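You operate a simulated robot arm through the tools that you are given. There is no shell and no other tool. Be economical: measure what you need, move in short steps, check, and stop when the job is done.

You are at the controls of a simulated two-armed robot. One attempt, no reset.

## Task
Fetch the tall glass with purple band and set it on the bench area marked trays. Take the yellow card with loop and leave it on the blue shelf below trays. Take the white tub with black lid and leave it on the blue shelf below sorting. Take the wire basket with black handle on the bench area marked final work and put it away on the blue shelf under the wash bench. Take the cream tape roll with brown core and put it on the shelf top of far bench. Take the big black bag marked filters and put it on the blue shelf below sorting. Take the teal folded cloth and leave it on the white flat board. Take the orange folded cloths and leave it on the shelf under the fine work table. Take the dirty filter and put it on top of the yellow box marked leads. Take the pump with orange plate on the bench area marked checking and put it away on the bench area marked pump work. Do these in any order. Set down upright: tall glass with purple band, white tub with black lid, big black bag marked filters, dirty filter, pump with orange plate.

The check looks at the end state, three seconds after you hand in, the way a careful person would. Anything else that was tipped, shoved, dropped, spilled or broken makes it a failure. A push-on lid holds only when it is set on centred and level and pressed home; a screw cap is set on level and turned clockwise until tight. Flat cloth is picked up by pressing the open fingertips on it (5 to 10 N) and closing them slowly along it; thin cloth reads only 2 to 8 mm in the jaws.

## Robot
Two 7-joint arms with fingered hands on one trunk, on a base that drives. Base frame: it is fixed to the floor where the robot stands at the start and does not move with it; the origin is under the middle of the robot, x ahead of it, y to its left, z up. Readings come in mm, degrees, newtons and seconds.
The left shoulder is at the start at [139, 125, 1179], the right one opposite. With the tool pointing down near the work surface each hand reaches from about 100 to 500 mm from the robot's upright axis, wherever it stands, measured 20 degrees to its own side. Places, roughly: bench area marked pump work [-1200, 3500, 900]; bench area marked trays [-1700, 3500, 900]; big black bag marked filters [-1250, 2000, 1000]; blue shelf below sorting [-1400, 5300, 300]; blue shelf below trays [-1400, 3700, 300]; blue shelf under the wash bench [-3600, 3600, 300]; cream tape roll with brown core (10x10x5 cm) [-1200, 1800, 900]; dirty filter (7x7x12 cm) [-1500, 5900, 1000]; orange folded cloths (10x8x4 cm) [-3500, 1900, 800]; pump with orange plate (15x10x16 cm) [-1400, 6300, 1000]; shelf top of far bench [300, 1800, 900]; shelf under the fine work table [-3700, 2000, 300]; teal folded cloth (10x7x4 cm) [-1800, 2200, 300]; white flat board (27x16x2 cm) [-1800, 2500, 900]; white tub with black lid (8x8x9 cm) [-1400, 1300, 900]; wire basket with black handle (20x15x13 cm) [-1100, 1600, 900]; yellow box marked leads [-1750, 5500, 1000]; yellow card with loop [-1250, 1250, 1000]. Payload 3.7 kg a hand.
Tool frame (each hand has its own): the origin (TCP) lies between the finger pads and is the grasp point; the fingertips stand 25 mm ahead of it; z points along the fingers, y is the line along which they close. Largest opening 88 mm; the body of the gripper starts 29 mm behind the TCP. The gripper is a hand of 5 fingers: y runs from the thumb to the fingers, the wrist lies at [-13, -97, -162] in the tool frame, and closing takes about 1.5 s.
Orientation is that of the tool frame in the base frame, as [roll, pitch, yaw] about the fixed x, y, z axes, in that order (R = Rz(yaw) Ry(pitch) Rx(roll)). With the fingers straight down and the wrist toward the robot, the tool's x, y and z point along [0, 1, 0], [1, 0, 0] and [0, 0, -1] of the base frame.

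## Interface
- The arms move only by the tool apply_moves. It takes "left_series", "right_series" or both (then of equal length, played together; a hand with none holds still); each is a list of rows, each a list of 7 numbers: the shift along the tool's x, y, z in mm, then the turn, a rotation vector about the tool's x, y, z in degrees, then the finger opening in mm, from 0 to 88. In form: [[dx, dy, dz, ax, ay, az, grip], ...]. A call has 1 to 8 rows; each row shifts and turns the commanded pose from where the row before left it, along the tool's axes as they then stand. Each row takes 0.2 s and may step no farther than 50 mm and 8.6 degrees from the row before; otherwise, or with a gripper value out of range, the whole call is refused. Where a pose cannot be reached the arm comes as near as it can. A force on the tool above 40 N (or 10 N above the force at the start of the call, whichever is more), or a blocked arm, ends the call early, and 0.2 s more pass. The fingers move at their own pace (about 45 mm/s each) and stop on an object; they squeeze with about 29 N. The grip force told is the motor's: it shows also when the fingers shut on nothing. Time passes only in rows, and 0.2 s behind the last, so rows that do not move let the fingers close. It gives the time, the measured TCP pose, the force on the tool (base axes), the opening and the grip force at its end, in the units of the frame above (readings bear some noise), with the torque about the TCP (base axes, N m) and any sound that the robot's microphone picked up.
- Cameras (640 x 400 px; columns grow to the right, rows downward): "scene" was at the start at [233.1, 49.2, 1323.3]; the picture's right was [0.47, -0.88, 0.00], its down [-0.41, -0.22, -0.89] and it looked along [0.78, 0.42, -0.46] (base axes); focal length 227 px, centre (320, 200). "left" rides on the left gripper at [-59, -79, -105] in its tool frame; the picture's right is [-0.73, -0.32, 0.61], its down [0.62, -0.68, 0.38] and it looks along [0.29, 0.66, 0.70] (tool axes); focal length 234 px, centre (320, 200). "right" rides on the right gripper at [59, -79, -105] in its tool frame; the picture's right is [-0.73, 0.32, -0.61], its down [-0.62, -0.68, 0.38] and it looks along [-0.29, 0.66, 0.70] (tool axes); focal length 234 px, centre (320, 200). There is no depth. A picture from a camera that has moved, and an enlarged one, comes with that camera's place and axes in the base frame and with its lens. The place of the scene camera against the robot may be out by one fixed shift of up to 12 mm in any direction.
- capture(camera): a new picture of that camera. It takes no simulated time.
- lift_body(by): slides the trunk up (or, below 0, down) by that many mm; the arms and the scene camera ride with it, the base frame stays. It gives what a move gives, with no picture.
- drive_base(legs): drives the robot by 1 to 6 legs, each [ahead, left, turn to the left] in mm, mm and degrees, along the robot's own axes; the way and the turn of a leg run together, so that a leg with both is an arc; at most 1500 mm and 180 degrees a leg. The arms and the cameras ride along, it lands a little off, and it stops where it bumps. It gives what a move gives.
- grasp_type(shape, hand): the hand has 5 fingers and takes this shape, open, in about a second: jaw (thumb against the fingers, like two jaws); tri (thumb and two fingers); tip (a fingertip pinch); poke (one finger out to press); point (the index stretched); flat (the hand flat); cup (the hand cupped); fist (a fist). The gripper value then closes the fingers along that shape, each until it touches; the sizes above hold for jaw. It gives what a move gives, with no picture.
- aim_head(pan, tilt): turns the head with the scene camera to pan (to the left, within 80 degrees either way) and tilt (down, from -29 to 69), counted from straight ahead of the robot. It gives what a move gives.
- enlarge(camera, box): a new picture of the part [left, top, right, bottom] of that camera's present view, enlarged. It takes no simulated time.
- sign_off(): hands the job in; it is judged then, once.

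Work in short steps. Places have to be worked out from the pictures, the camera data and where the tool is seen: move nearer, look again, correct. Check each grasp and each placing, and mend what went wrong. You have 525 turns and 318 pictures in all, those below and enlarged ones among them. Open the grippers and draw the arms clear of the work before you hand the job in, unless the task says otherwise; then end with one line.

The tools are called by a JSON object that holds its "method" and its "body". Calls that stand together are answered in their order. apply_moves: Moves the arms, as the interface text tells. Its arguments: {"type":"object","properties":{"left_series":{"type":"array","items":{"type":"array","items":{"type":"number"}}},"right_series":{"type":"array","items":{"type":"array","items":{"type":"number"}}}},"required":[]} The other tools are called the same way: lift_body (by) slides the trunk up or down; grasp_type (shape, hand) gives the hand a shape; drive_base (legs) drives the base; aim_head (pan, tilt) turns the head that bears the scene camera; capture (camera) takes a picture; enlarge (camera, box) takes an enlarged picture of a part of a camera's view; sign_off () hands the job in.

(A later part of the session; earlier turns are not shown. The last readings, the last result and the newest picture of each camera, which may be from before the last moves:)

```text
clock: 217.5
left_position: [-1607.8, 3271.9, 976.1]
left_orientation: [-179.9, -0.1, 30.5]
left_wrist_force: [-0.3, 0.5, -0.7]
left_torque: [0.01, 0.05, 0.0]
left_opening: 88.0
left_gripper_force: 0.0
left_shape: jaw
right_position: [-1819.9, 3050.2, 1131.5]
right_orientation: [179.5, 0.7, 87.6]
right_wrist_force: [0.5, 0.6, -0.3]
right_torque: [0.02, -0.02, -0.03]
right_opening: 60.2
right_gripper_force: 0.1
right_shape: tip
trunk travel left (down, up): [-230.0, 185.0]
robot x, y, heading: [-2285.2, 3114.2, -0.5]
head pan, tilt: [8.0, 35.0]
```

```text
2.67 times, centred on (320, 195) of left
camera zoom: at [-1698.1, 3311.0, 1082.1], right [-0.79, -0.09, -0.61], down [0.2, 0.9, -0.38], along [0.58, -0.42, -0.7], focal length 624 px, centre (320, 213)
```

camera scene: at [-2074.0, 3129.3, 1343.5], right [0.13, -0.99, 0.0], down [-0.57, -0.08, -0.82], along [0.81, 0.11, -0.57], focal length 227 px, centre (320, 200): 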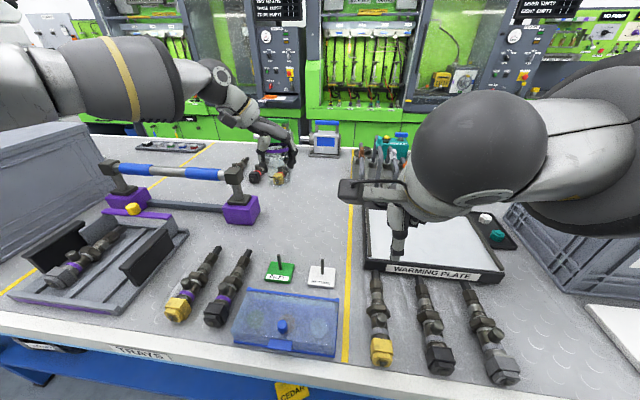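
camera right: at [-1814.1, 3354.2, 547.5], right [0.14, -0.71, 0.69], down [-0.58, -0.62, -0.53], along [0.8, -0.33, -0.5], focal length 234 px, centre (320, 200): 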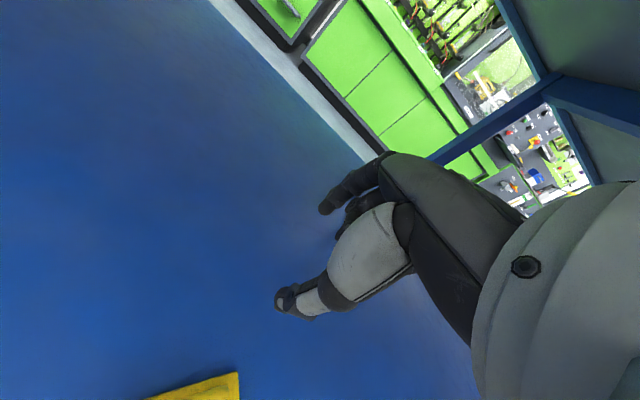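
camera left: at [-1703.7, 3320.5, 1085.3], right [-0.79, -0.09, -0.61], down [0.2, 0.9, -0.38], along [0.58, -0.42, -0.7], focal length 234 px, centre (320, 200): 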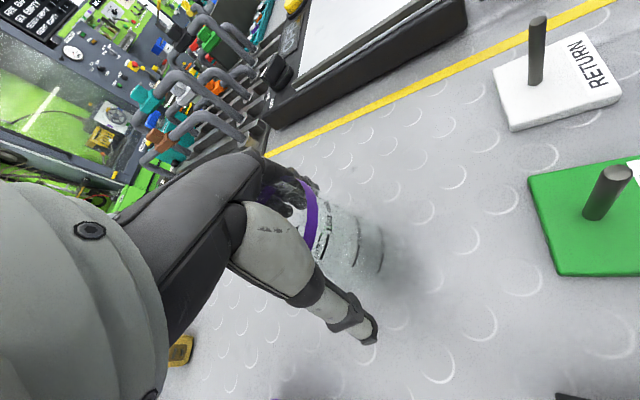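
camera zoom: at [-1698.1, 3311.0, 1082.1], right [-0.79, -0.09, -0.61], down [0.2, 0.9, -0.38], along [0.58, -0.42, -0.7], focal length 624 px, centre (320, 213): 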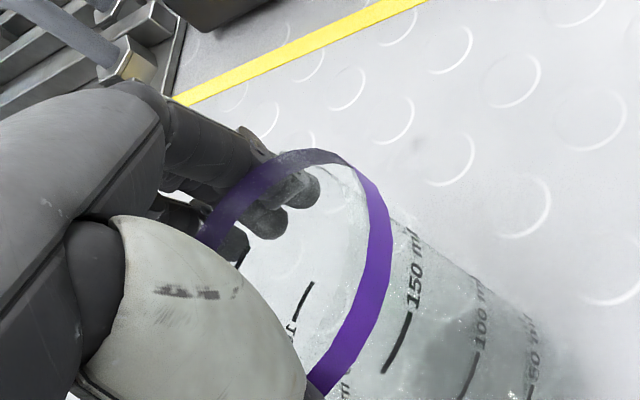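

Now it is coming free of the palm. Lift further and check.

{"method": "apply_moves", "body": {"left_series": [[0, 0, -8, 0, 0, 0, 88], [0, 0, -8, 0, 0, 0, 88]]}}

{"method": "enlarge", "body": {"camera": "scene", "box": [230, 175, 326, 235]}}

```text
clock: 218.1
left_position: [-1608.0, 3270.7, 993.2]
left_orientation: [180.0, 0.0, 30.2]
left_wrist_force: [-0.3, 0.3, -0.1]
left_torque: [0.02, 0.01, 0.02]
left_opening: 88.0
left_gripper_force: 0.1
left_shape: jaw
right_position: [-1820.5, 3050.8, 1130.3]
right_orientation: [179.4, 0.6, 87.6]
right_wrist_force: [0.3, -0.3, 0.0]
right_torque: [-0.01, -0.01, 0.01]
right_opening: 60.2
right_gripper_force: 0.1
right_shape: tip
trunk travel left (down, up): [-230.0, 185.0]
robot x, y, heading: [-2281.3, 3110.5, -0.3]
head pan, tilt: [8.0, 35.0]
```

```text
6.67 times, centred on (278, 205) of scene
camera zoom: at [-2073.6, 3129.7, 1343.4], right [0.13, -0.99, 0.0], down [-0.57, -0.08, -0.82], along [0.81, 0.11, -0.57], focal length 1514 px, centre (600, 167)
```

zoom: 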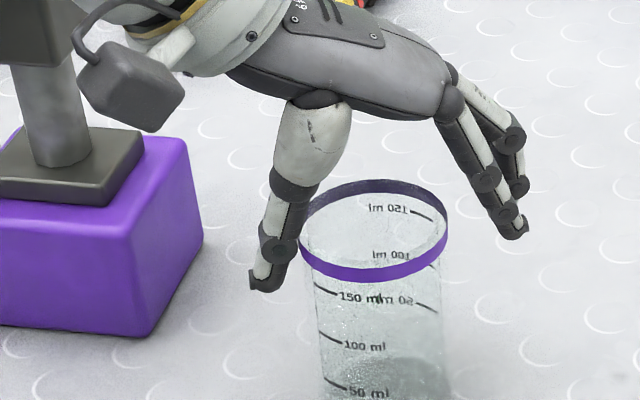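

Free and upright. Lift away.

{"method": "apply_moves", "body": {"left_series": [[0, 0, -15, 0, 0, 0, 88], [0, 0, -30, 0, 0, 0, 88], [0, 0, -45, 0, 0, 0, 88], [0, 0, -45, 0, 0, 0, 88], [0, 0, -45, 0, 0, 0, 88]]}}

{"method": "enlarge", "body": {"camera": "scene", "box": [210, 140, 370, 240]}}

```text
clock: 219.3
left_position: [-1609.9, 3270.8, 1173.5]
left_orientation: [180.0, 0.1, 30.2]
left_wrist_force: [0.1, -0.4, 0.3]
left_torque: [0.02, 0.0, 0.02]
left_opening: 88.0
left_gripper_force: 0.1
left_shape: jaw
right_position: [-1821.0, 3049.3, 1130.9]
right_orientation: [179.3, 0.6, 87.8]
right_wrist_force: [-0.3, -1.2, -0.2]
right_torque: [-0.02, 0.01, -0.01]
right_opening: 60.2
right_gripper_force: 0.1
right_shape: tip
trunk travel left (down, up): [-230.0, 185.0]
robot x, y, heading: [-2283.6, 3112.6, -0.3]
head pan, tilt: [8.0, 35.0]
```

```text
4.00 times, centred on (290, 190) of scene
camera zoom: at [-2074.5, 3129.3, 1343.6], right [0.13, -0.99, 0.0], down [-0.57, -0.08, -0.82], along [0.81, 0.11, -0.57], focal length 908 px, centre (440, 240)
```

zoom: 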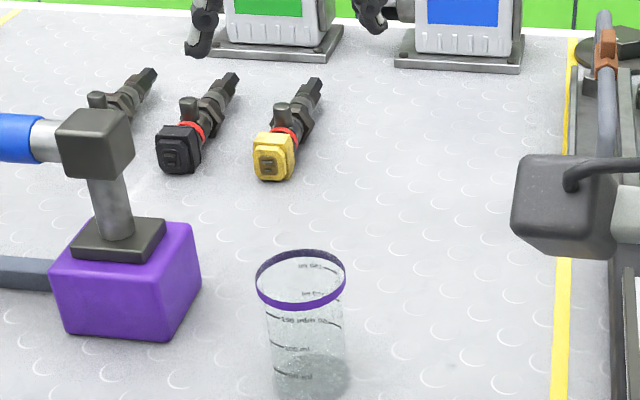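

Glass stands upright in the trays area. Now back off, tuck the left arm, and go to the teal cloth on the lower shelf.

{"method": "drive_base", "body": {"legs": [[-450, 0, 0]]}}

{"method": "apply_moves", "body": {"left_series": [[-18.9, -34.3, -15, 0, 0, 0, 88], [-18.9, -34.3, -15, 0, 0, 0, 88], [-18.9, -34.3, -10, 0, 0, 0, 88], [-18.9, -34.3, 0, 0, 0, 0, 88], [-18.9, -34.3, 0, 0, 0, 0, 88], [-18.9, -34.3, 0, 0, 0, 0, 88], [-18.9, -34.3, 0, 0, 0, 0, 88]]}}

{"method": "grasp_type", "body": {"hand": "right", "shape": "jaw"}}

{"method": "drive_base", "body": {"legs": [[0, -870, 0]]}}

{"method": "aim_head", "body": {"pan": 0, "tilt": 45}}

{"method": "capture", "body": {"camera": "scene"}}

```text
clock: 222.0
left_position: [-2056.1, 3276.3, 1171.9]
left_orientation: [-180.0, 0.0, 30.5]
left_wrist_force: [0.3, 0.7, -0.1]
left_torque: [-0.01, 0.03, -0.02]
left_opening: 87.8
left_gripper_force: 0.0
left_shape: jaw
right_position: [-2266.2, 3053.7, 1130.7]
right_orientation: [179.4, 0.7, 88.0]
right_wrist_force: [-0.8, 1.0, 0.3]
right_torque: [0.02, -0.01, -0.01]
right_opening: 60.0
right_gripper_force: 0.1
right_shape: tip
trunk travel left (down, up): [-230.0, 185.0]
robot x, y, heading: [-2731.7, 3111.7, -0.1]
head pan, tilt: [8.0, 35.0]
```

```text
clock: 223.6
left_position: [-2292.5, 3417.7, 1212.3]
left_orientation: [180.0, 0.0, 30.4]
left_wrist_force: [0.2, -1.1, -0.4]
left_torque: [-0.03, -0.01, -0.01]
left_opening: 87.9
left_gripper_force: 0.0
left_shape: jaw
right_position: [-2267.2, 3054.4, 1130.4]
right_orientation: [179.4, 0.7, 88.1]
right_wrist_force: [-0.7, 0.3, -0.8]
right_torque: [-0.03, 0.02, 0.02]
right_opening: 60.1
right_gripper_force: 0.1
right_shape: tip
trunk travel left (down, up): [-230.0, 185.0]
robot x, y, heading: [-2728.3, 3111.9, -0.1]
head pan, tilt: [8.0, 35.0]
```

```text
clock: 224.5
left_position: [-2291.2, 3416.5, 1212.0]
left_orientation: [179.8, 0.0, 30.5]
left_wrist_force: [-0.4, 0.5, -0.9]
left_torque: [-0.02, 0.0, 0.02]
left_opening: 87.9
left_gripper_force: 0.0
left_shape: jaw
right_position: [-2266.4, 3054.5, 1130.5]
right_orientation: [179.5, 0.6, 88.0]
right_wrist_force: [0.3, -0.2, 0.3]
right_torque: [0.01, -0.01, 0.0]
right_opening: 87.7
right_gripper_force: 0.1
right_shape: jaw
trunk travel left (down, up): [-230.0, 185.0]
robot x, y, heading: [-2728.8, 3115.1, 0.0]
head pan, tilt: [8.0, 35.0]
```

```text
clock: 229.1
left_position: [-2291.2, 2544.9, 1212.5]
left_orientation: [-180.0, 0.0, 30.8]
left_wrist_force: [-0.3, -0.9, -0.2]
left_torque: [-0.03, 0.01, 0.0]
left_opening: 87.8
left_gripper_force: 0.0
left_shape: jaw
right_position: [-2264.9, 2180.7, 1130.9]
right_orientation: [179.4, 0.7, 88.3]
right_wrist_force: [-0.3, 0.7, -0.4]
right_torque: [0.03, 0.02, 0.01]
right_opening: 88.0
right_gripper_force: 0.0
right_shape: jaw
trunk travel left (down, up): [-230.0, 185.0]
robot x, y, heading: [-2726.7, 2239.8, 0.3]
head pan, tilt: [8.0, 35.0]
```

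```text
clock: 229.9
left_position: [-2291.3, 2544.8, 1212.3]
left_orientation: [-180.0, -0.1, 30.8]
left_wrist_force: [0.2, -1.2, -0.9]
left_torque: [0.0, -0.02, 0.04]
left_opening: 87.8
left_gripper_force: 0.0
left_shape: jaw
right_position: [-2263.8, 2182.1, 1131.0]
right_orientation: [179.3, 0.6, 88.3]
right_wrist_force: [-0.1, 1.1, 0.1]
right_torque: [0.01, -0.01, 0.01]
right_opening: 88.1
right_gripper_force: 0.0
right_shape: jaw
trunk travel left (down, up): [-230.0, 185.0]
robot x, y, heading: [-2725.8, 2237.8, 0.3]
head pan, tilt: [0.0, 45.0]
```

```text
211 pictures are left
camera scene: at [-2523.5, 2246.2, 1328.6], right [0.01, -1.0, 0.0], down [-0.71, 0.0, -0.71], along [0.71, 0.0, -0.71], focal length 227 px, centre (320, 200)
```

scene: 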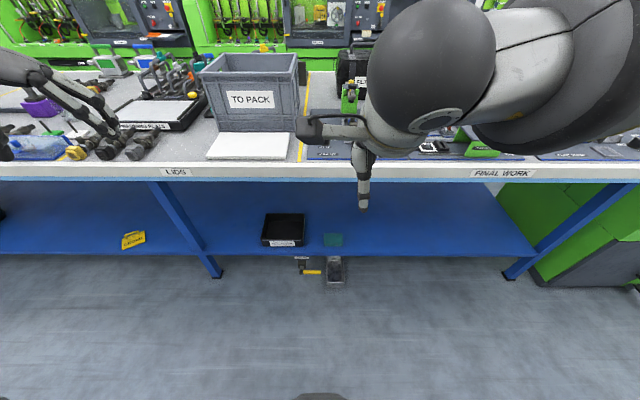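

{"method": "apply_moves", "body": {"right_series": [[0, 32, 36, -3, 0, 0, 88], [0, 32, 36, -3, 0, 0, 88], [0, 32, 36, -3, 0, 0, 88], [0, 32, 36, -3, 0, 0, 88], [0, 20, 40, 0, 0, 0, 88]]}}

{"method": "lift_body", "body": {"by": -90}}

{"method": "apply_moves", "body": {"right_series": [[0, 8, 40, 0, 0, 0, 88], [0, 8, 40, 0, 0, 0, 88], [0, 8, 40, 0, 0, 0, 88], [0, 8, 40, 0, 0, 0, 88], [0, 8, 40, 0, 0, 0, 88]]}}

{"method": "lift_body", "body": {"by": -70}}

{"method": "capture", "body": {"camera": "scene"}}

```text
clock: 231.1
left_position: [-2288.9, 2545.1, 1211.6]
left_orientation: [180.0, 0.1, 30.8]
left_wrist_force: [-0.8, 0.1, -0.6]
left_torque: [0.0, 0.0, -0.03]
left_opening: 87.7
left_gripper_force: 0.0
left_shape: jaw
right_position: [-2095.2, 2172.7, 960.3]
right_orientation: [167.4, 0.7, 88.5]
right_wrist_force: [0.2, -0.5, 1.0]
right_torque: [-0.02, 0.02, -0.02]
right_opening: 88.1
right_gripper_force: 0.2
right_shape: jaw
trunk travel left (down, up): [-230.0, 185.0]
robot x, y, heading: [-2729.6, 2236.6, 0.4]
head pan, tilt: [0.0, 45.0]
```

```text
clock: 232.3
left_position: [-2291.2, 2544.5, 1123.8]
left_orientation: [179.9, -0.2, 30.9]
left_wrist_force: [-1.0, -0.6, 0.0]
left_torque: [0.0, 0.0, -0.02]
left_opening: 88.0
left_gripper_force: 0.1
left_shape: jaw
right_position: [-2096.2, 2175.2, 876.8]
right_orientation: [167.2, 0.7, 88.3]
right_wrist_force: [0.9, -0.6, -1.1]
right_torque: [-0.03, -0.03, -0.02]
right_opening: 87.9
right_gripper_force: 0.0
right_shape: jaw
trunk travel left (down, up): [-140.0, 275.0]
robot x, y, heading: [-2724.9, 2236.7, 0.5]
head pan, tilt: [0.0, 45.0]
```

```text
clock: 233.5
left_position: [-2289.6, 2545.1, 1121.8]
left_orientation: [-180.0, 0.1, 30.7]
left_wrist_force: [0.7, -0.7, -0.5]
left_torque: [-0.02, 0.0, 0.03]
left_opening: 88.0
left_gripper_force: 0.1
left_shape: jaw
right_position: [-2013.8, 2171.1, 685.6]
right_orientation: [167.5, 0.5, 88.4]
right_wrist_force: [-0.2, -0.2, -0.4]
right_torque: [-0.01, -0.03, -0.01]
right_opening: 87.8
right_gripper_force: 0.0
right_shape: jaw
trunk travel left (down, up): [-140.0, 275.0]
robot x, y, heading: [-2728.9, 2240.9, 0.2]
head pan, tilt: [0.0, 45.0]
```

```text
clock: 234.6
left_position: [-2291.0, 2544.2, 1053.2]
left_orientation: [179.9, -0.2, 30.9]
left_wrist_force: [-0.2, 0.4, -0.3]
left_torque: [-0.01, 0.0, -0.02]
left_opening: 88.1
left_gripper_force: 0.1
left_shape: jaw
right_position: [-2012.9, 2170.3, 619.8]
right_orientation: [167.3, 0.7, 88.3]
right_wrist_force: [-0.8, 0.1, 0.2]
right_torque: [-0.01, 0.02, 0.02]
right_opening: 87.7
right_gripper_force: 0.1
right_shape: jaw
trunk travel left (down, up): [-70.0, 345.0]
robot x, y, heading: [-2725.7, 2239.7, 0.3]
head pan, tilt: [0.0, 45.0]
```

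```text
210 pictures are left
camera scene: at [-2358.1, 2246.9, 1145.9], right [0.01, -1.0, 0.0], down [-0.71, 0.0, -0.71], along [0.71, 0.0, -0.71], focal length 227 px, centre (320, 200)
```

scene: 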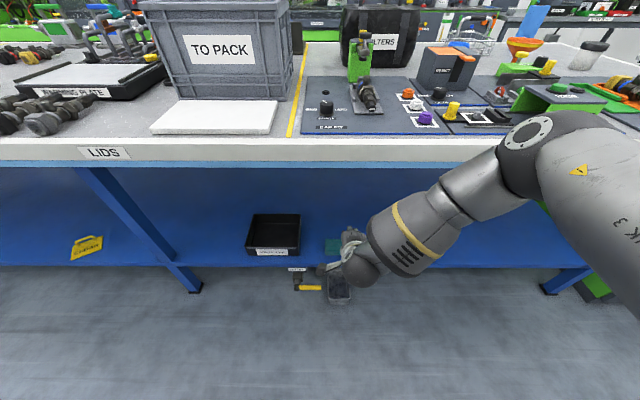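

{"method": "apply_moves", "body": {"right_series": [[0, -8, 40, 0, 0, 0, 88], [0, -8, 40, 0, 0, 0, 88], [0, -8, 40, 0, 0, 0, 88], [0, -8, 40, 0, 0, 0, 88], [0, -8, 30, 0, 0, 0, 88]]}}

{"method": "capture", "body": {"camera": "scene"}}

{"method": "capture", "body": {"camera": "right"}}

```text
clock: 235.8
left_position: [-2290.6, 2545.1, 1051.9]
left_orientation: [180.0, 0.0, 30.8]
left_wrist_force: [0.1, -0.3, -0.7]
left_torque: [0.0, -0.03, -0.03]
left_opening: 87.8
left_gripper_force: 0.0
left_shape: jaw
right_position: [-1979.1, 2224.0, 446.4]
right_orientation: [168.1, 1.0, 88.0]
right_wrist_force: [-0.5, 0.0, -0.5]
right_torque: [-0.01, 0.01, -0.05]
right_opening: 87.6
right_gripper_force: 0.1
right_shape: jaw
right hand out of reach, approached as far as the arm can: row 1, 2, 3, 4, 5
trunk travel left (down, up): [-70.0, 345.0]
robot x, y, heading: [-2723.4, 2236.8, 0.7]
head pan, tilt: [0.0, 45.0]
```

```text
209 pictures are left
camera scene: at [-2356.7, 2247.0, 1145.2], right [0.01, -1.0, 0.0], down [-0.71, 0.0, -0.71], along [0.71, 0.0, -0.71], focal length 227 px, centre (320, 200)
```

scene: 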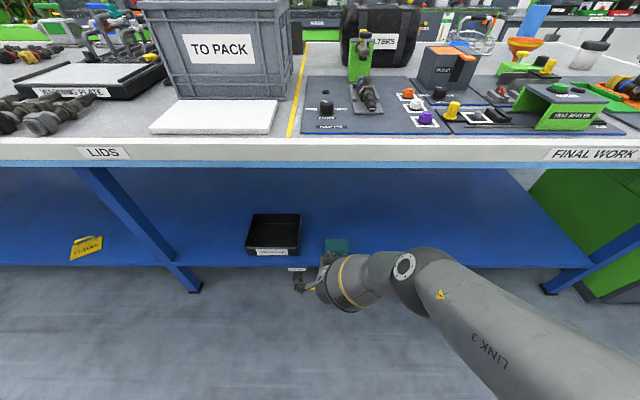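

```text
208 pictures are left
camera right: at [-2075.3, 2287.6, 531.4], right [0.16, -0.72, 0.67], down [-0.61, -0.61, -0.51], along [0.78, -0.33, -0.54], focal length 234 px, centre (320, 200)
```

right: 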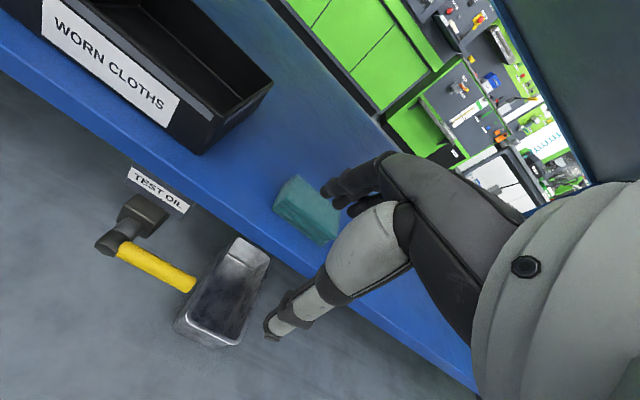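

{"method": "drive_base", "body": {"legs": [[175, 0, -0.5]]}}

{"method": "apply_moves", "body": {"right_series": [[-25, 0, 5, 0, 0, 0, 88], [-25, -5, 10, 0, 0, 0, 88]]}}

{"method": "capture", "body": {"camera": "right"}}

```text
clock: 237.3
left_position: [-2111.8, 2542.7, 1053.6]
left_orientation: [-180.0, 0.0, 30.4]
left_wrist_force: [0.1, -1.0, 0.8]
left_torque: [-0.01, 0.04, 0.01]
left_opening: 87.8
left_gripper_force: 0.1
left_shape: jaw
right_position: [-1803.1, 2218.5, 446.4]
right_orientation: [167.8, 0.9, 87.5]
right_wrist_force: [-0.3, -0.2, 0.7]
right_torque: [0.0, 0.0, -0.03]
right_opening: 87.8
right_gripper_force: 0.1
right_shape: jaw
trunk travel left (down, up): [-70.0, 345.0]
robot x, y, heading: [-2551.4, 2237.9, -0.0]
head pan, tilt: [0.0, 45.0]
```

```text
clock: 237.9
left_position: [-2112.1, 2541.8, 1052.2]
left_orientation: [180.0, 0.1, 30.4]
left_wrist_force: [-0.4, -0.2, 0.1]
left_torque: [-0.03, 0.0, -0.02]
left_opening: 87.9
left_gripper_force: 0.0
left_shape: jaw
right_position: [-1786.7, 2189.5, 433.4]
right_orientation: [168.4, 1.5, 87.1]
right_wrist_force: [0.2, 0.2, 0.5]
right_torque: [-0.02, -0.02, -0.03]
right_opening: 87.9
right_gripper_force: 0.1
right_shape: jaw
right hand out of reach, approached as far as the arm can: row 1, 2
trunk travel left (down, up): [-70.0, 345.0]
robot x, y, heading: [-2555.0, 2237.3, -0.1]
head pan, tilt: [0.0, 45.0]
```

```text
207 pictures are left
camera right: at [-1880.9, 2255.7, 519.1], right [0.16, -0.72, 0.68], down [-0.62, -0.61, -0.5], along [0.77, -0.34, -0.54], focal length 234 px, centre (320, 200)
```

right: 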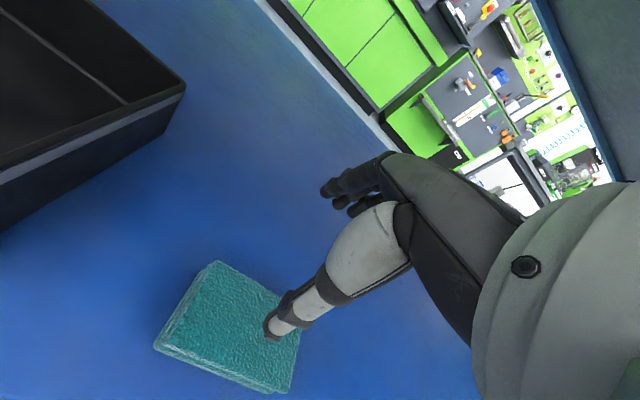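

{"method": "lift_body", "body": {"by": -35}}

{"method": "capture", "body": {"camera": "right"}}

```text
clock: 238.7
left_position: [-2114.5, 2542.3, 1018.9]
left_orientation: [179.9, -0.1, 30.4]
left_wrist_force: [0.6, -1.0, -0.9]
left_torque: [-0.02, 0.0, -0.03]
left_opening: 87.7
left_gripper_force: 0.0
left_shape: jaw
right_position: [-1830.2, 2192.1, 350.2]
right_orientation: [174.1, 1.8, 87.2]
right_wrist_force: [1.0, 0.7, 16.5]
right_torque: [-0.14, -0.97, 0.04]
right_opening: 88.0
right_gripper_force: 0.1
right_shape: jaw
trunk travel left (down, up): [-35.0, 380.0]
robot x, y, heading: [-2551.8, 2239.6, -0.1]
head pan, tilt: [0.0, 45.0]
```

```text
206 pictures are left
camera right: at [-1915.8, 2256.3, 444.1], right [0.22, -0.72, 0.66], down [-0.67, -0.61, -0.43], along [0.71, -0.34, -0.62], focal length 234 px, centre (320, 200)
```

right: 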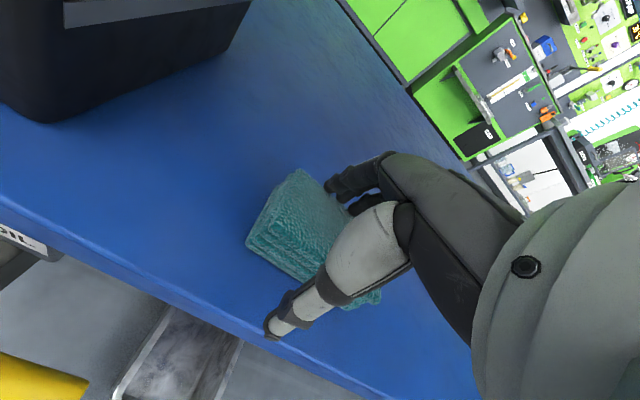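

{"method": "apply_moves", "body": {"right_series": [[0, 0, -15, 0, 0, 0, 88], [3, 15, 0, 0, 0, 0, 88], [3, 15, 0, 0, 0, 0, 88]]}}

{"method": "capture", "body": {"camera": "right"}}

```text
clock: 239.5
left_position: [-2113.5, 2540.4, 1017.3]
left_orientation: [179.9, 0.0, 30.4]
left_wrist_force: [-0.5, 0.2, -0.3]
left_torque: [0.05, 0.04, -0.01]
left_opening: 87.7
left_gripper_force: 0.1
left_shape: jaw
right_position: [-1805.0, 2194.6, 363.0]
right_orientation: [174.6, 1.8, 87.3]
right_wrist_force: [-0.1, 0.3, 0.0]
right_torque: [0.03, -0.02, -0.02]
right_opening: 88.2
right_gripper_force: 0.2
right_shape: jaw
trunk travel left (down, up): [-35.0, 380.0]
robot x, y, heading: [-2553.8, 2239.1, 0.2]
head pan, tilt: [0.0, 45.0]
```

```text
205 pictures are left
camera right: at [-1890.0, 2261.3, 457.8], right [0.23, -0.72, 0.66], down [-0.67, -0.61, -0.43], along [0.7, -0.34, -0.62], focal length 234 px, centre (320, 200)
```

right: 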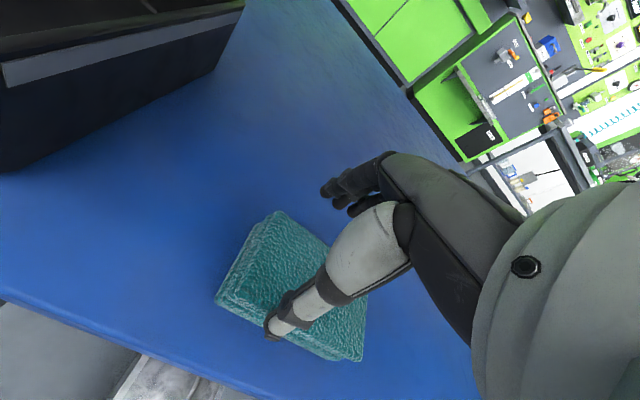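

{"method": "apply_moves", "body": {"right_series": [[-11, -15, 0, 0, 0, 0, 88], [0, 2, 15, 0, 0, 0, 88], [0, 2, 15, 0, 0, 0, 88]]}}

{"method": "capture", "body": {"camera": "right"}}

```text
clock: 240.3
left_position: [-2113.7, 2541.4, 1018.2]
left_orientation: [-179.9, 0.0, 30.4]
left_wrist_force: [-0.2, 0.8, 0.6]
left_torque: [-0.01, 0.0, 0.01]
left_opening: 87.9
left_gripper_force: 0.0
left_shape: jaw
right_position: [-1814.5, 2180.8, 337.0]
right_orientation: [174.5, 1.7, 87.3]
right_wrist_force: [-0.3, 0.7, -1.0]
right_torque: [0.0, 0.0, -0.04]
right_opening: 88.0
right_gripper_force: 0.1
right_shape: jaw
right hand out of reach, approached as far as the arm can: row 3
trunk travel left (down, up): [-35.0, 380.0]
robot x, y, heading: [-2552.2, 2237.2, 0.1]
head pan, tilt: [0.0, 45.0]
```

```text
204 pictures are left
camera right: at [-1899.6, 2247.2, 431.7], right [0.23, -0.72, 0.66], down [-0.67, -0.61, -0.43], along [0.7, -0.34, -0.62], focal length 234 px, centre (320, 200)
```

right: 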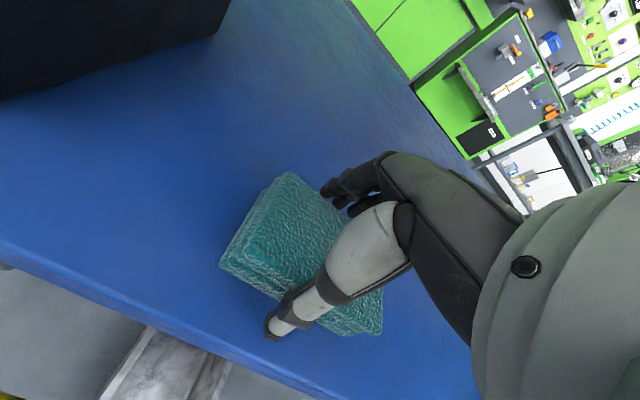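

{"method": "lift_body", "body": {"by": -15}}

{"method": "apply_moves", "body": {"right_series": [[0, 0, 0, 0, 0, 0, 30], [0, 0, 0, 0, 0, 0, 10], [0, 0, 0, 0, 0, 0, 10], [0, 0, 0, 0, 0, 0, 10], [0, 0, 0, 0, 0, 0, 10], [0, 0, 0, 0, 0, 0, 10]]}}

{"method": "capture", "body": {"camera": "right"}}

```text
clock: 240.9
left_position: [-2114.2, 2541.8, 1003.0]
left_orientation: [-179.9, -0.2, 30.4]
left_wrist_force: [0.8, 0.4, -0.8]
left_torque: [0.02, 0.04, 0.0]
left_opening: 87.8
left_gripper_force: 0.1
left_shape: jaw
right_position: [-1813.1, 2182.6, 324.7]
right_orientation: [174.2, 1.8, 87.2]
right_wrist_force: [3.2, 1.8, 18.4]
right_torque: [0.11, 0.94, -0.08]
right_opening: 87.9
right_gripper_force: 0.0
right_shape: jaw
trunk travel left (down, up): [-20.0, 395.0]
robot x, y, heading: [-2549.3, 2238.8, 0.1]
head pan, tilt: [0.0, 45.0]
```

```text
clock: 242.3
left_position: [-2116.5, 2541.9, 1003.6]
left_orientation: [179.9, -0.1, 30.3]
left_wrist_force: [0.1, 0.3, 0.8]
left_torque: [-0.01, -0.03, 0.02]
left_opening: 87.7
left_gripper_force: 0.1
left_shape: jaw
right_position: [-1814.7, 2182.7, 325.2]
right_orientation: [174.2, 1.7, 87.3]
right_wrist_force: [-4.8, 2.3, 39.0]
right_torque: [0.1, 1.96, -0.01]
right_opening: 65.8
right_gripper_force: 28.8
right_shape: jaw
trunk travel left (down, up): [-20.0, 395.0]
robot x, y, heading: [-2551.0, 2241.1, -0.2]
head pan, tilt: [0.0, 45.0]
```

```text
203 pictures are left
camera right: at [-1900.2, 2248.5, 419.5], right [0.23, -0.72, 0.66], down [-0.67, -0.61, -0.43], along [0.71, -0.34, -0.62], focal length 234 px, centre (320, 200)
```

right: 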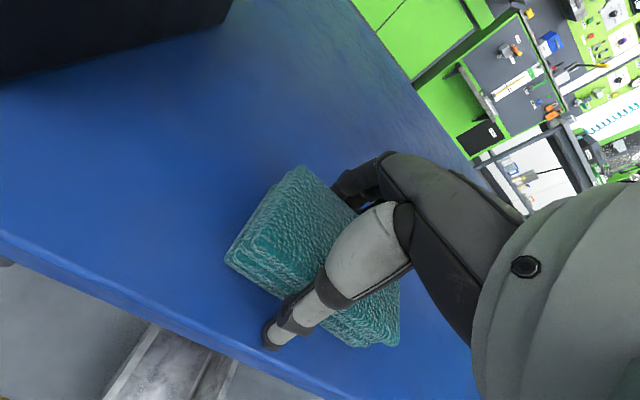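

Gripped (66 mm). Lift via trunk and check.

{"method": "apply_moves", "body": {"right_series": [[0, 0, -8, 0, 0, 0, 10], [0, 0, -12, 0, 0, 0, 10]]}}

{"method": "lift_body", "body": {"by": 50}}

{"method": "capture", "body": {"camera": "right"}}

```text
clock: 242.9
left_position: [-2112.9, 2542.0, 1001.9]
left_orientation: [-179.9, -0.1, 30.4]
left_wrist_force: [0.4, 0.4, 0.6]
left_torque: [0.02, 0.0, -0.01]
left_opening: 87.9
left_gripper_force: 0.1
left_shape: jaw
right_position: [-1818.2, 2182.0, 341.1]
right_orientation: [174.7, 2.0, 87.3]
right_wrist_force: [0.2, -0.6, -0.5]
right_torque: [-0.03, 0.01, 0.03]
right_opening: 63.1
right_gripper_force: 28.8
right_shape: jaw
trunk travel left (down, up): [-20.0, 395.0]
robot x, y, heading: [-2551.7, 2237.8, -0.2]
head pan, tilt: [0.0, 45.0]
```

```text
clock: 243.8
left_position: [-2111.7, 2541.8, 1050.8]
left_orientation: [-179.8, 0.3, 30.4]
left_wrist_force: [0.7, 0.1, -1.0]
left_torque: [-0.01, 0.0, 0.0]
left_opening: 87.8
left_gripper_force: 0.1
left_shape: jaw
right_position: [-1816.6, 2182.9, 389.8]
right_orientation: [174.6, 1.8, 87.3]
right_wrist_force: [1.1, -0.3, -0.9]
right_torque: [-0.03, -0.01, 0.01]
right_opening: 62.8
right_gripper_force: 28.8
right_shape: jaw
trunk travel left (down, up): [-70.0, 345.0]
robot x, y, heading: [-2548.4, 2242.3, -0.0]
head pan, tilt: [0.0, 45.0]
```

```text
202 pictures are left
camera right: at [-1901.9, 2248.4, 484.8], right [0.23, -0.72, 0.66], down [-0.67, -0.61, -0.43], along [0.7, -0.34, -0.62], focal length 234 px, centre (320, 200)
```

right: 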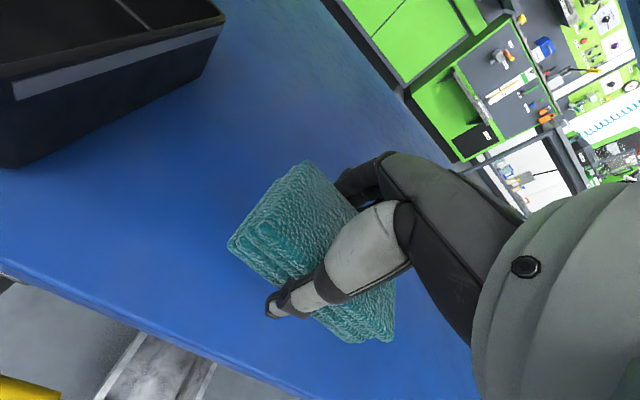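

{"method": "drive_base", "body": {"legs": [[-350, 0, 0]]}}

{"method": "lift_body", "body": {"by": 60}}

{"method": "apply_moves", "body": {"right_series": [[0, 5, -45, 0, 0, 0, 10], [0, 5, -45, 0, 0, 0, 10], [0, 5, -45, 0, 0, 0, 10], [0, 5, -45, 0, 0, 0, 10], [0, 0, -45, 0, 0, 0, 10], [0, 0, -45, 0, 0, 0, 10], [0, 0, -45, 0, 0, 0, 10], [0, 0, -45, 0, 0, 0, 10]]}}

{"method": "lift_body", "body": {"by": 100}}

{"method": "capture", "body": {"camera": "scene"}}

```text
clock: 246.1
left_position: [-2452.2, 2540.3, 1052.6]
left_orientation: [-180.0, 0.0, 30.0]
left_wrist_force: [-1.5, -0.2, 0.0]
left_torque: [0.01, 0.03, 0.01]
left_opening: 87.7
left_gripper_force: 0.0
left_shape: jaw
right_position: [-2157.5, 2178.1, 392.1]
right_orientation: [174.5, 1.8, 86.8]
right_wrist_force: [0.2, 1.1, 0.0]
right_torque: [-0.02, 0.01, -0.06]
right_opening: 62.9
right_gripper_force: 29.3
right_shape: jaw
trunk travel left (down, up): [-70.0, 345.0]
robot x, y, heading: [-2891.0, 2244.4, -0.6]
head pan, tilt: [0.0, 45.0]
```

```text
clock: 247.1
left_position: [-2450.6, 2540.4, 1110.9]
left_orientation: [-179.9, 0.3, 30.0]
left_wrist_force: [-0.3, 0.3, 0.2]
left_torque: [-0.02, -0.02, -0.03]
left_opening: 87.7
left_gripper_force: 0.1
left_shape: jaw
right_position: [-2099.7, 2177.7, 542.7]
right_orientation: [165.4, 1.3, 86.6]
right_wrist_force: [0.7, -0.3, -1.2]
right_torque: [0.04, -0.02, -0.02]
right_opening: 63.0
right_gripper_force: 28.7
right_shape: jaw
trunk travel left (down, up): [-130.0, 286.0]
robot x, y, heading: [-2891.0, 2244.8, -0.5]
head pan, tilt: [0.0, 45.0]
```

```text
clock: 248.8
left_position: [-2452.1, 2539.8, 1112.6]
left_orientation: [-180.0, -0.1, 30.0]
left_wrist_force: [0.5, -1.3, 0.9]
left_torque: [0.0, 0.0, -0.02]
left_opening: 88.0
left_gripper_force: 0.1
left_shape: jaw
right_position: [-2015.2, 2223.1, 684.1]
right_orientation: [165.3, 1.2, 86.6]
right_wrist_force: [0.2, -0.1, -1.6]
right_torque: [-0.04, 0.05, 0.01]
right_opening: 63.0
right_gripper_force: 29.0
right_shape: jaw
right hand out of reach, approached as far as the arm can: row 1, 2, 3, 4, 5, 6, 7, 8
trunk travel left (down, up): [-130.0, 286.0]
robot x, y, heading: [-2894.6, 2238.9, -0.8]
head pan, tilt: [0.0, 45.0]
```

```text
clock: 250.2
left_position: [-2450.6, 2539.1, 1210.8]
left_orientation: [-179.8, 0.3, 29.9]
left_wrist_force: [0.0, 0.5, -0.9]
left_torque: [-0.02, 0.02, 0.0]
left_opening: 87.9
left_gripper_force: 0.1
left_shape: jaw
right_position: [-2001.8, 2221.5, 1012.5]
right_orientation: [147.7, 0.3, 86.3]
right_wrist_force: [0.1, -0.2, -1.2]
right_torque: [0.04, 0.03, -0.03]
right_opening: 62.6
right_gripper_force: 28.9
right_shape: jaw
trunk travel left (down, up): [-230.0, 185.0]
robot x, y, heading: [-2890.8, 2245.0, -0.5]
head pan, tilt: [0.0, 45.0]
```

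```text
201 pictures are left
camera scene: at [-2688.6, 2245.4, 1328.0], right [-0.01, -1.0, 0.0], down [-0.71, 0.01, -0.71], along [0.71, -0.01, -0.71], focal length 227 px, centre (320, 200)
```

scene: 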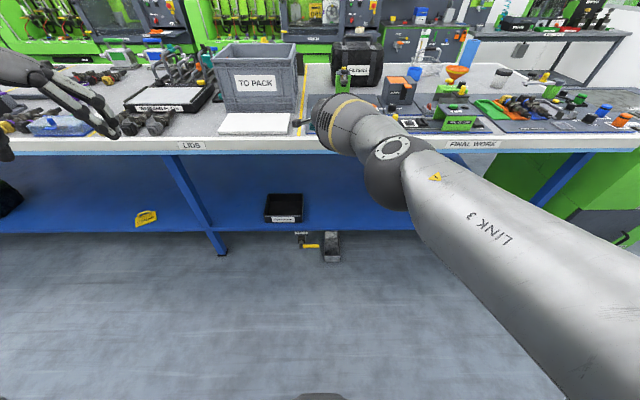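

{"method": "apply_moves", "body": {"right_series": [[0, -20, -32, 0, 0, 0, 10], [0, -20, -32, 8, 0, 0, 10], [0, -25, -25, 8, 0, 0, 10], [0, -30, -25, 8, 0, 0, 10], [0, -30, -20, 8, 0, 0, 10], [0, -30, 0, 0, 0, 0, 10]]}}

{"method": "drive_base", "body": {"legs": [[0, 260, 0.6]]}}

{"method": "capture", "body": {"camera": "scene"}}

```text
clock: 251.6
left_position: [-2453.1, 2540.1, 1213.0]
left_orientation: [180.0, 0.1, 29.9]
left_wrist_force: [-0.3, 0.5, -0.3]
left_torque: [0.0, 0.03, 0.05]
left_opening: 88.1
left_gripper_force: 0.0
left_shape: jaw
right_position: [-2203.7, 2235.6, 1089.8]
right_orientation: [179.7, 0.3, 86.3]
right_wrist_force: [0.0, 0.3, 0.2]
right_torque: [0.0, 0.02, 0.01]
right_opening: 63.2
right_gripper_force: 29.1
right_shape: jaw
trunk travel left (down, up): [-230.0, 185.0]
robot x, y, heading: [-2893.0, 2241.4, -0.4]
head pan, tilt: [0.0, 45.0]
```

```text
clock: 253.4
left_position: [-2454.8, 2804.0, 1212.6]
left_orientation: [179.9, 0.1, 30.6]
left_wrist_force: [-0.2, 0.3, 0.0]
left_torque: [0.0, 0.03, -0.02]
left_opening: 87.9
left_gripper_force: 0.1
left_shape: jaw
right_position: [-2201.9, 2501.7, 1089.4]
right_orientation: [179.7, 0.4, 86.9]
right_wrist_force: [0.1, -0.2, -0.2]
right_torque: [-0.05, 0.02, 0.0]
right_opening: 62.9
right_gripper_force: 29.2
right_shape: jaw
trunk travel left (down, up): [-230.0, 185.0]
robot x, y, heading: [-2894.1, 2502.4, -0.2]
head pan, tilt: [0.0, 45.0]
```

```text
200 pictures are left
camera scene: at [-2688.9, 2507.3, 1328.5], right [0.0, -1.0, 0.0], down [-0.71, 0.0, -0.71], along [0.71, 0.0, -0.71], focal length 227 px, centre (320, 200)
```

scene: 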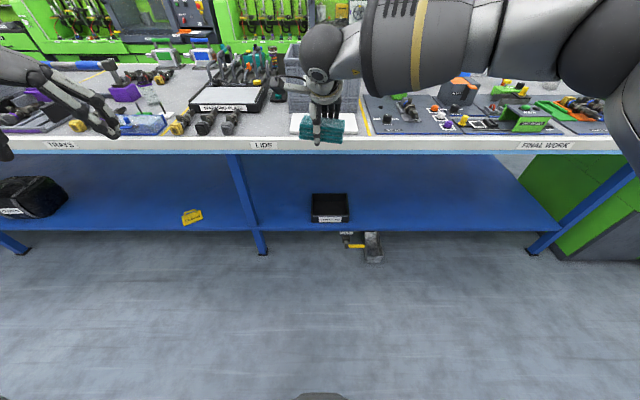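

{"method": "drive_base", "body": {"legs": [[365, -18, 0]]}}

{"method": "capture", "body": {"camera": "right"}}

{"method": "capture", "body": {"camera": "scene"}}

```text
clock: 255.8
left_position: [-2086.8, 2785.8, 1213.0]
left_orientation: [-180.0, 0.0, 30.5]
left_wrist_force: [-0.6, 0.1, -0.5]
left_torque: [0.03, 0.02, 0.01]
left_opening: 88.2
left_gripper_force: 0.0
left_shape: jaw
right_position: [-1834.2, 2483.9, 1088.0]
right_orientation: [179.8, 0.3, 87.0]
right_wrist_force: [-0.7, 0.6, 0.4]
right_torque: [-0.01, -0.03, -0.01]
right_opening: 63.0
right_gripper_force: 28.6
right_shape: jaw
trunk travel left (down, up): [-230.0, 185.0]
robot x, y, heading: [-2524.5, 2487.5, -0.1]
head pan, tilt: [0.0, 45.0]
```

```text
199 pictures are left
camera right: at [-1911.0, 2548.1, 1193.2], right [0.28, -0.74, 0.61], down [-0.71, -0.59, -0.38], along [0.64, -0.33, -0.69], focal length 234 px, centre (320, 200)
```

right: 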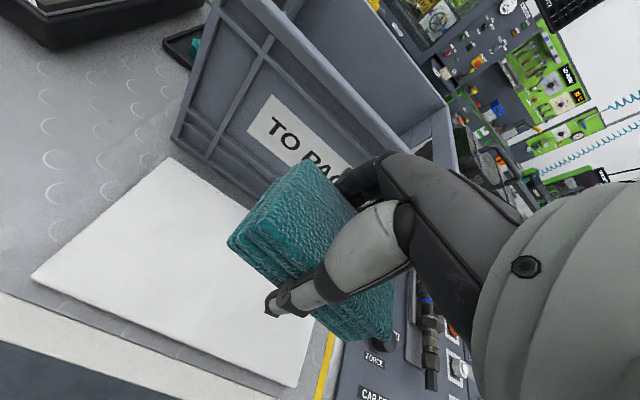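

```text
198 pictures are left
camera scene: at [-2321.6, 2489.2, 1328.5], right [0.0, -1.0, 0.0], down [-0.71, 0.0, -0.71], along [0.71, 0.0, -0.71], focal length 227 px, centre (320, 200)
```

scene: 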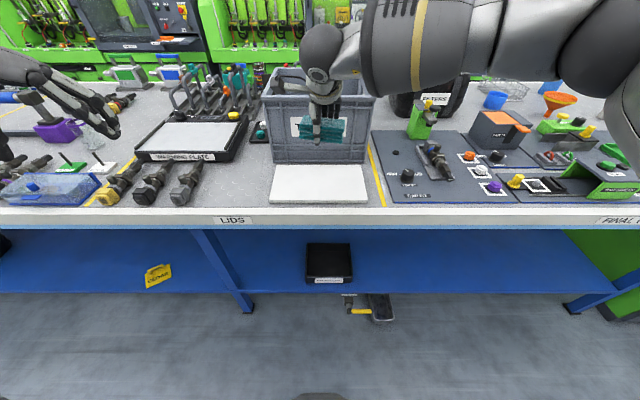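

{"method": "apply_moves", "body": {"right_series": [[0, -13, 40, 0, 0, 0, 10], [0, 0, 40, 0, 0, 0, 10], [0, 0, 40, 0, 0, 0, 10], [0, 0, 10, 0, 0, 0, 10]]}}

{"method": "apply_moves", "body": {"right_series": [[0, 0, 5, 0, 0, 0, 10], [0, 0, 5, 0, 0, 0, 10]]}}

{"method": "capture", "body": {"camera": "right"}}

```text
clock: 256.8
left_position: [-2086.4, 2786.0, 1212.6]
left_orientation: [-180.0, 0.0, 30.6]
left_wrist_force: [0.4, 0.1, 1.1]
left_torque: [-0.01, -0.02, 0.01]
left_opening: 88.1
left_gripper_force: 0.0
left_shape: jaw
right_position: [-1847.2, 2484.2, 958.5]
right_orientation: [179.6, 0.3, 86.9]
right_wrist_force: [0.2, 0.2, 0.2]
right_torque: [-0.06, -0.04, 0.01]
right_opening: 63.2
right_gripper_force: 28.7
right_shape: jaw
trunk travel left (down, up): [-230.0, 185.0]
robot x, y, heading: [-2528.6, 2484.8, -0.0]
head pan, tilt: [0.0, 45.0]
```

```text
clock: 257.4
left_position: [-2086.6, 2786.1, 1212.8]
left_orientation: [-180.0, 0.0, 30.6]
left_wrist_force: [-0.4, 0.0, 0.9]
left_torque: [0.03, 0.0, 0.0]
left_opening: 87.7
left_gripper_force: 0.1
left_shape: jaw
right_position: [-1847.2, 2484.7, 949.7]
right_orientation: [179.6, 0.3, 86.8]
right_wrist_force: [-0.1, -0.4, 0.0]
right_torque: [-0.01, -0.01, -0.01]
right_opening: 63.1
right_gripper_force: 29.3
right_shape: jaw
trunk travel left (down, up): [-230.0, 185.0]
robot x, y, heading: [-2528.7, 2483.7, 0.1]
head pan, tilt: [0.0, 45.0]
```

```text
197 pictures are left
camera right: at [-1923.0, 2548.0, 1052.9], right [0.28, -0.74, 0.61], down [-0.71, -0.59, -0.38], along [0.64, -0.33, -0.69], focal length 234 px, centre (320, 200)
```

right: 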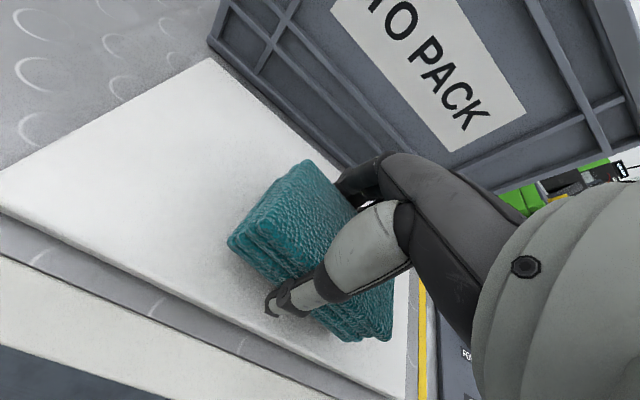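

{"method": "apply_moves", "body": {"right_series": [[0, -5, 5, 0, 0, 0, 10], [0, 0, 5, 0, 0, 0, 10]]}}

{"method": "apply_moves", "body": {"right_series": [[0, 0, 5, 0, 0, 0, 10], [0, 0, 5, 0, 0, 0, 10]]}}

{"method": "apply_moves", "body": {"right_series": [[0, 0, 4, 0, 0, 0, 10], [0, 0, 4, 0, 0, 0, 10]]}}

```text
clock: 258.0
left_position: [-2088.8, 2787.8, 1213.9]
left_orientation: [179.9, -0.2, 30.6]
left_wrist_force: [0.0, 0.8, 0.7]
left_torque: [0.02, -0.01, -0.03]
left_opening: 87.8
left_gripper_force: 0.0
left_shape: jaw
right_position: [-1851.9, 2485.7, 943.5]
right_orientation: [179.2, 0.1, 86.9]
right_wrist_force: [2.3, 2.8, 16.2]
right_torque: [-0.56, -0.45, 0.15]
right_opening: 63.0
right_gripper_force: 29.4
right_shape: jaw
trunk travel left (down, up): [-230.0, 185.0]
robot x, y, heading: [-2522.2, 2483.6, 0.2]
head pan, tilt: [0.0, 45.0]
```

```text
clock: 258.6
left_position: [-2089.6, 2785.4, 1212.3]
left_orientation: [-180.0, -0.1, 30.5]
left_wrist_force: [0.1, 0.2, 0.0]
left_torque: [-0.01, 0.01, -0.02]
left_opening: 88.3
left_gripper_force: 0.0
left_shape: jaw
right_position: [-1849.3, 2485.8, 942.0]
right_orientation: [178.5, -0.2, 86.9]
right_wrist_force: [-5.8, -0.9, 24.3]
right_torque: [-0.59, -0.43, -0.18]
right_opening: 63.0
right_gripper_force: 29.1
right_shape: jaw
trunk travel left (down, up): [-230.0, 185.0]
robot x, y, heading: [-2527.3, 2481.7, -0.2]
head pan, tilt: [0.0, 45.0]
stopped in row 2 (right hand): the force on the tool passed its limit (the readings are from after the stop); the commanded pose is now the measured one
```

```text
clock: 259.1
left_position: [-2089.1, 2785.9, 1212.0]
left_orientation: [-179.9, 0.0, 30.5]
left_wrist_force: [0.6, -0.3, -0.3]
left_torque: [0.02, 0.01, -0.02]
left_opening: 88.4
left_gripper_force: 0.0
left_shape: jaw
right_position: [-1844.7, 2488.5, 942.3]
right_orientation: [178.0, -0.5, 86.9]
right_wrist_force: [-5.8, -1.2, 21.5]
right_torque: [-0.47, 0.08, -0.12]
right_opening: 63.1
right_gripper_force: 28.9
right_shape: jaw
trunk travel left (down, up): [-230.0, 185.0]
robot x, y, heading: [-2526.0, 2486.0, 0.1]
head pan, tilt: [0.0, 45.0]
stopped in row 2 (right hand): the force on the tool passed its limit (the readings are from after the stop); the commanded pose is now the measured one
```

On the board. Open to full and rise.

{"method": "apply_moves", "body": {"right_series": [[0, 0, -3, 0, 0, 0, 88], [0, 0, 0, 0, 0, 0, 88], [0, 0, 0, 0, 0, 0, 88], [0, 0, 0, 0, 0, 0, 88], [0, 0, -5, 0, 0, 0, 88]]}}

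{"method": "apply_moves", "body": {"right_series": [[0, 0, -15, 0, 0, 0, 88], [0, 0, -30, 0, 0, 0, 88], [0, -20, -45, 0, 0, 0, 88], [0, -20, -45, 0, 0, 0, 88]]}}

{"method": "capture", "body": {"camera": "right"}}

```text
clock: 260.3
left_position: [-2088.0, 2785.9, 1213.3]
left_orientation: [179.9, 0.0, 30.5]
left_wrist_force: [-0.2, 0.0, -0.2]
left_torque: [0.05, 0.0, 0.05]
left_opening: 87.8
left_gripper_force: 0.0
left_shape: jaw
right_position: [-1847.4, 2486.0, 945.1]
right_orientation: [178.5, -0.1, 86.8]
right_wrist_force: [-0.4, 1.1, 0.0]
right_torque: [-0.01, 0.03, 0.0]
right_opening: 87.7
right_gripper_force: 0.1
right_shape: jaw
trunk travel left (down, up): [-230.0, 185.0]
robot x, y, heading: [-2523.5, 2479.9, 0.1]
head pan, tilt: [0.0, 45.0]
```

```text
clock: 261.3
left_position: [-2088.2, 2787.5, 1212.0]
left_orientation: [180.0, -0.1, 30.5]
left_wrist_force: [0.8, 0.9, 0.2]
left_torque: [0.01, 0.0, -0.02]
left_opening: 88.3
left_gripper_force: 0.0
left_shape: jaw
right_position: [-1888.0, 2487.7, 1082.3]
right_orientation: [178.5, -0.1, 87.0]
right_wrist_force: [0.0, -1.5, 0.2]
right_torque: [0.0, 0.01, 0.01]
right_opening: 87.8
right_gripper_force: 0.0
right_shape: jaw
trunk travel left (down, up): [-230.0, 185.0]
robot x, y, heading: [-2527.6, 2481.7, -0.0]
head pan, tilt: [0.0, 45.0]
```

```text
196 pictures are left
camera right: at [-1966.0, 2551.1, 1185.3], right [0.27, -0.74, 0.61], down [-0.7, -0.58, -0.41], along [0.66, -0.32, -0.68], focal length 234 px, centre (320, 200)
```

right: 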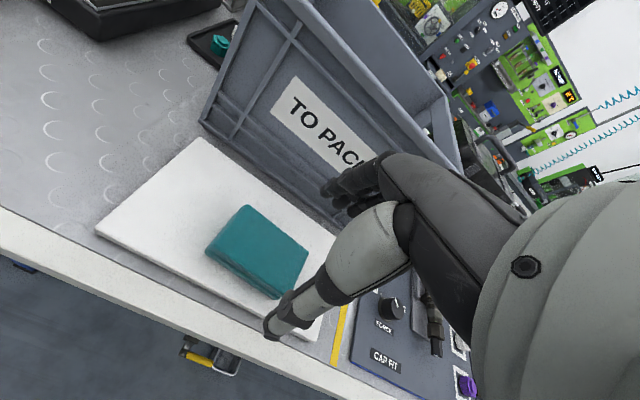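

Teal cloth is on the board. Next the orange cloths on the west side: retract, back off, turn around.

{"method": "apply_moves", "body": {"right_series": [[0, -45, -10, 0, 0, 0, 88], [0, -45, -10, 0, 0, 0, 88], [0, -45, 0, 0, 0, 0, 88], [0, -45, 0, 0, 0, 0, 88]]}}

{"method": "drive_base", "body": {"legs": [[-150, 0, 0], [0, -500, 0], [0, 0, 90], [0, 0, 90]]}}

{"method": "aim_head", "body": {"pan": 0, "tilt": 30}}

{"method": "capture", "body": {"camera": "scene"}}

```text
clock: 262.3
left_position: [-2088.4, 2787.4, 1210.8]
left_orientation: [180.0, 0.1, 30.7]
left_wrist_force: [-0.3, -0.3, 0.2]
left_torque: [0.01, 0.0, -0.03]
left_opening: 88.0
left_gripper_force: 0.0
left_shape: jaw
right_position: [-2068.5, 2499.6, 1093.6]
right_orientation: [178.2, -0.4, 86.6]
right_wrist_force: [0.0, 0.1, -0.4]
right_torque: [0.0, -0.01, -0.02]
right_opening: 88.0
right_gripper_force: 0.1
right_shape: jaw
trunk travel left (down, up): [-230.0, 185.0]
robot x, y, heading: [-2526.9, 2482.1, 0.2]
head pan, tilt: [0.0, 45.0]
```

```text
clock: 273.9
left_position: [-3113.5, 1674.4, 1213.1]
left_orientation: [179.9, 0.0, -148.8]
left_wrist_force: [0.6, -0.2, -0.4]
left_torque: [0.02, -0.02, 0.02]
left_opening: 88.0
left_gripper_force: 0.0
left_shape: jaw
right_position: [-3138.3, 1962.1, 1094.2]
right_orientation: [178.3, -0.3, -92.5]
right_wrist_force: [-0.2, 0.4, 0.2]
right_torque: [0.0, -0.03, 0.01]
right_opening: 87.9
right_gripper_force: 0.0
right_shape: jaw
trunk travel left (down, up): [-230.0, 185.0]
robot x, y, heading: [-2681.3, 1984.9, -179.2]
head pan, tilt: [0.0, 45.0]
```

```text
clock: 274.7
left_position: [-3114.8, 1674.8, 1212.2]
left_orientation: [180.0, 0.0, -148.9]
left_wrist_force: [0.8, -0.7, 0.5]
left_torque: [-0.02, 0.0, -0.01]
left_opening: 88.0
left_gripper_force: 0.0
left_shape: jaw
right_position: [-3138.7, 1960.8, 1093.6]
right_orientation: [178.3, -0.3, -92.7]
right_wrist_force: [0.4, 0.1, 0.2]
right_torque: [0.0, 0.0, 0.04]
right_opening: 87.8
right_gripper_force: 0.1
right_shape: jaw
trunk travel left (down, up): [-230.0, 185.0]
robot x, y, heading: [-2677.7, 1984.3, -179.4]
head pan, tilt: [0.0, 30.0]
```

```text
195 pictures are left
camera scene: at [-2889.6, 1986.4, 1351.1], right [-0.01, 1.0, 0.0], down [0.5, 0.01, -0.87], along [-0.87, -0.01, -0.5], focal length 227 px, centre (320, 200)
```

scene: 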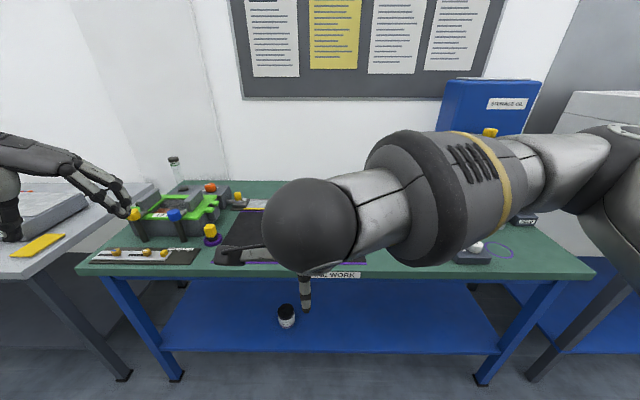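

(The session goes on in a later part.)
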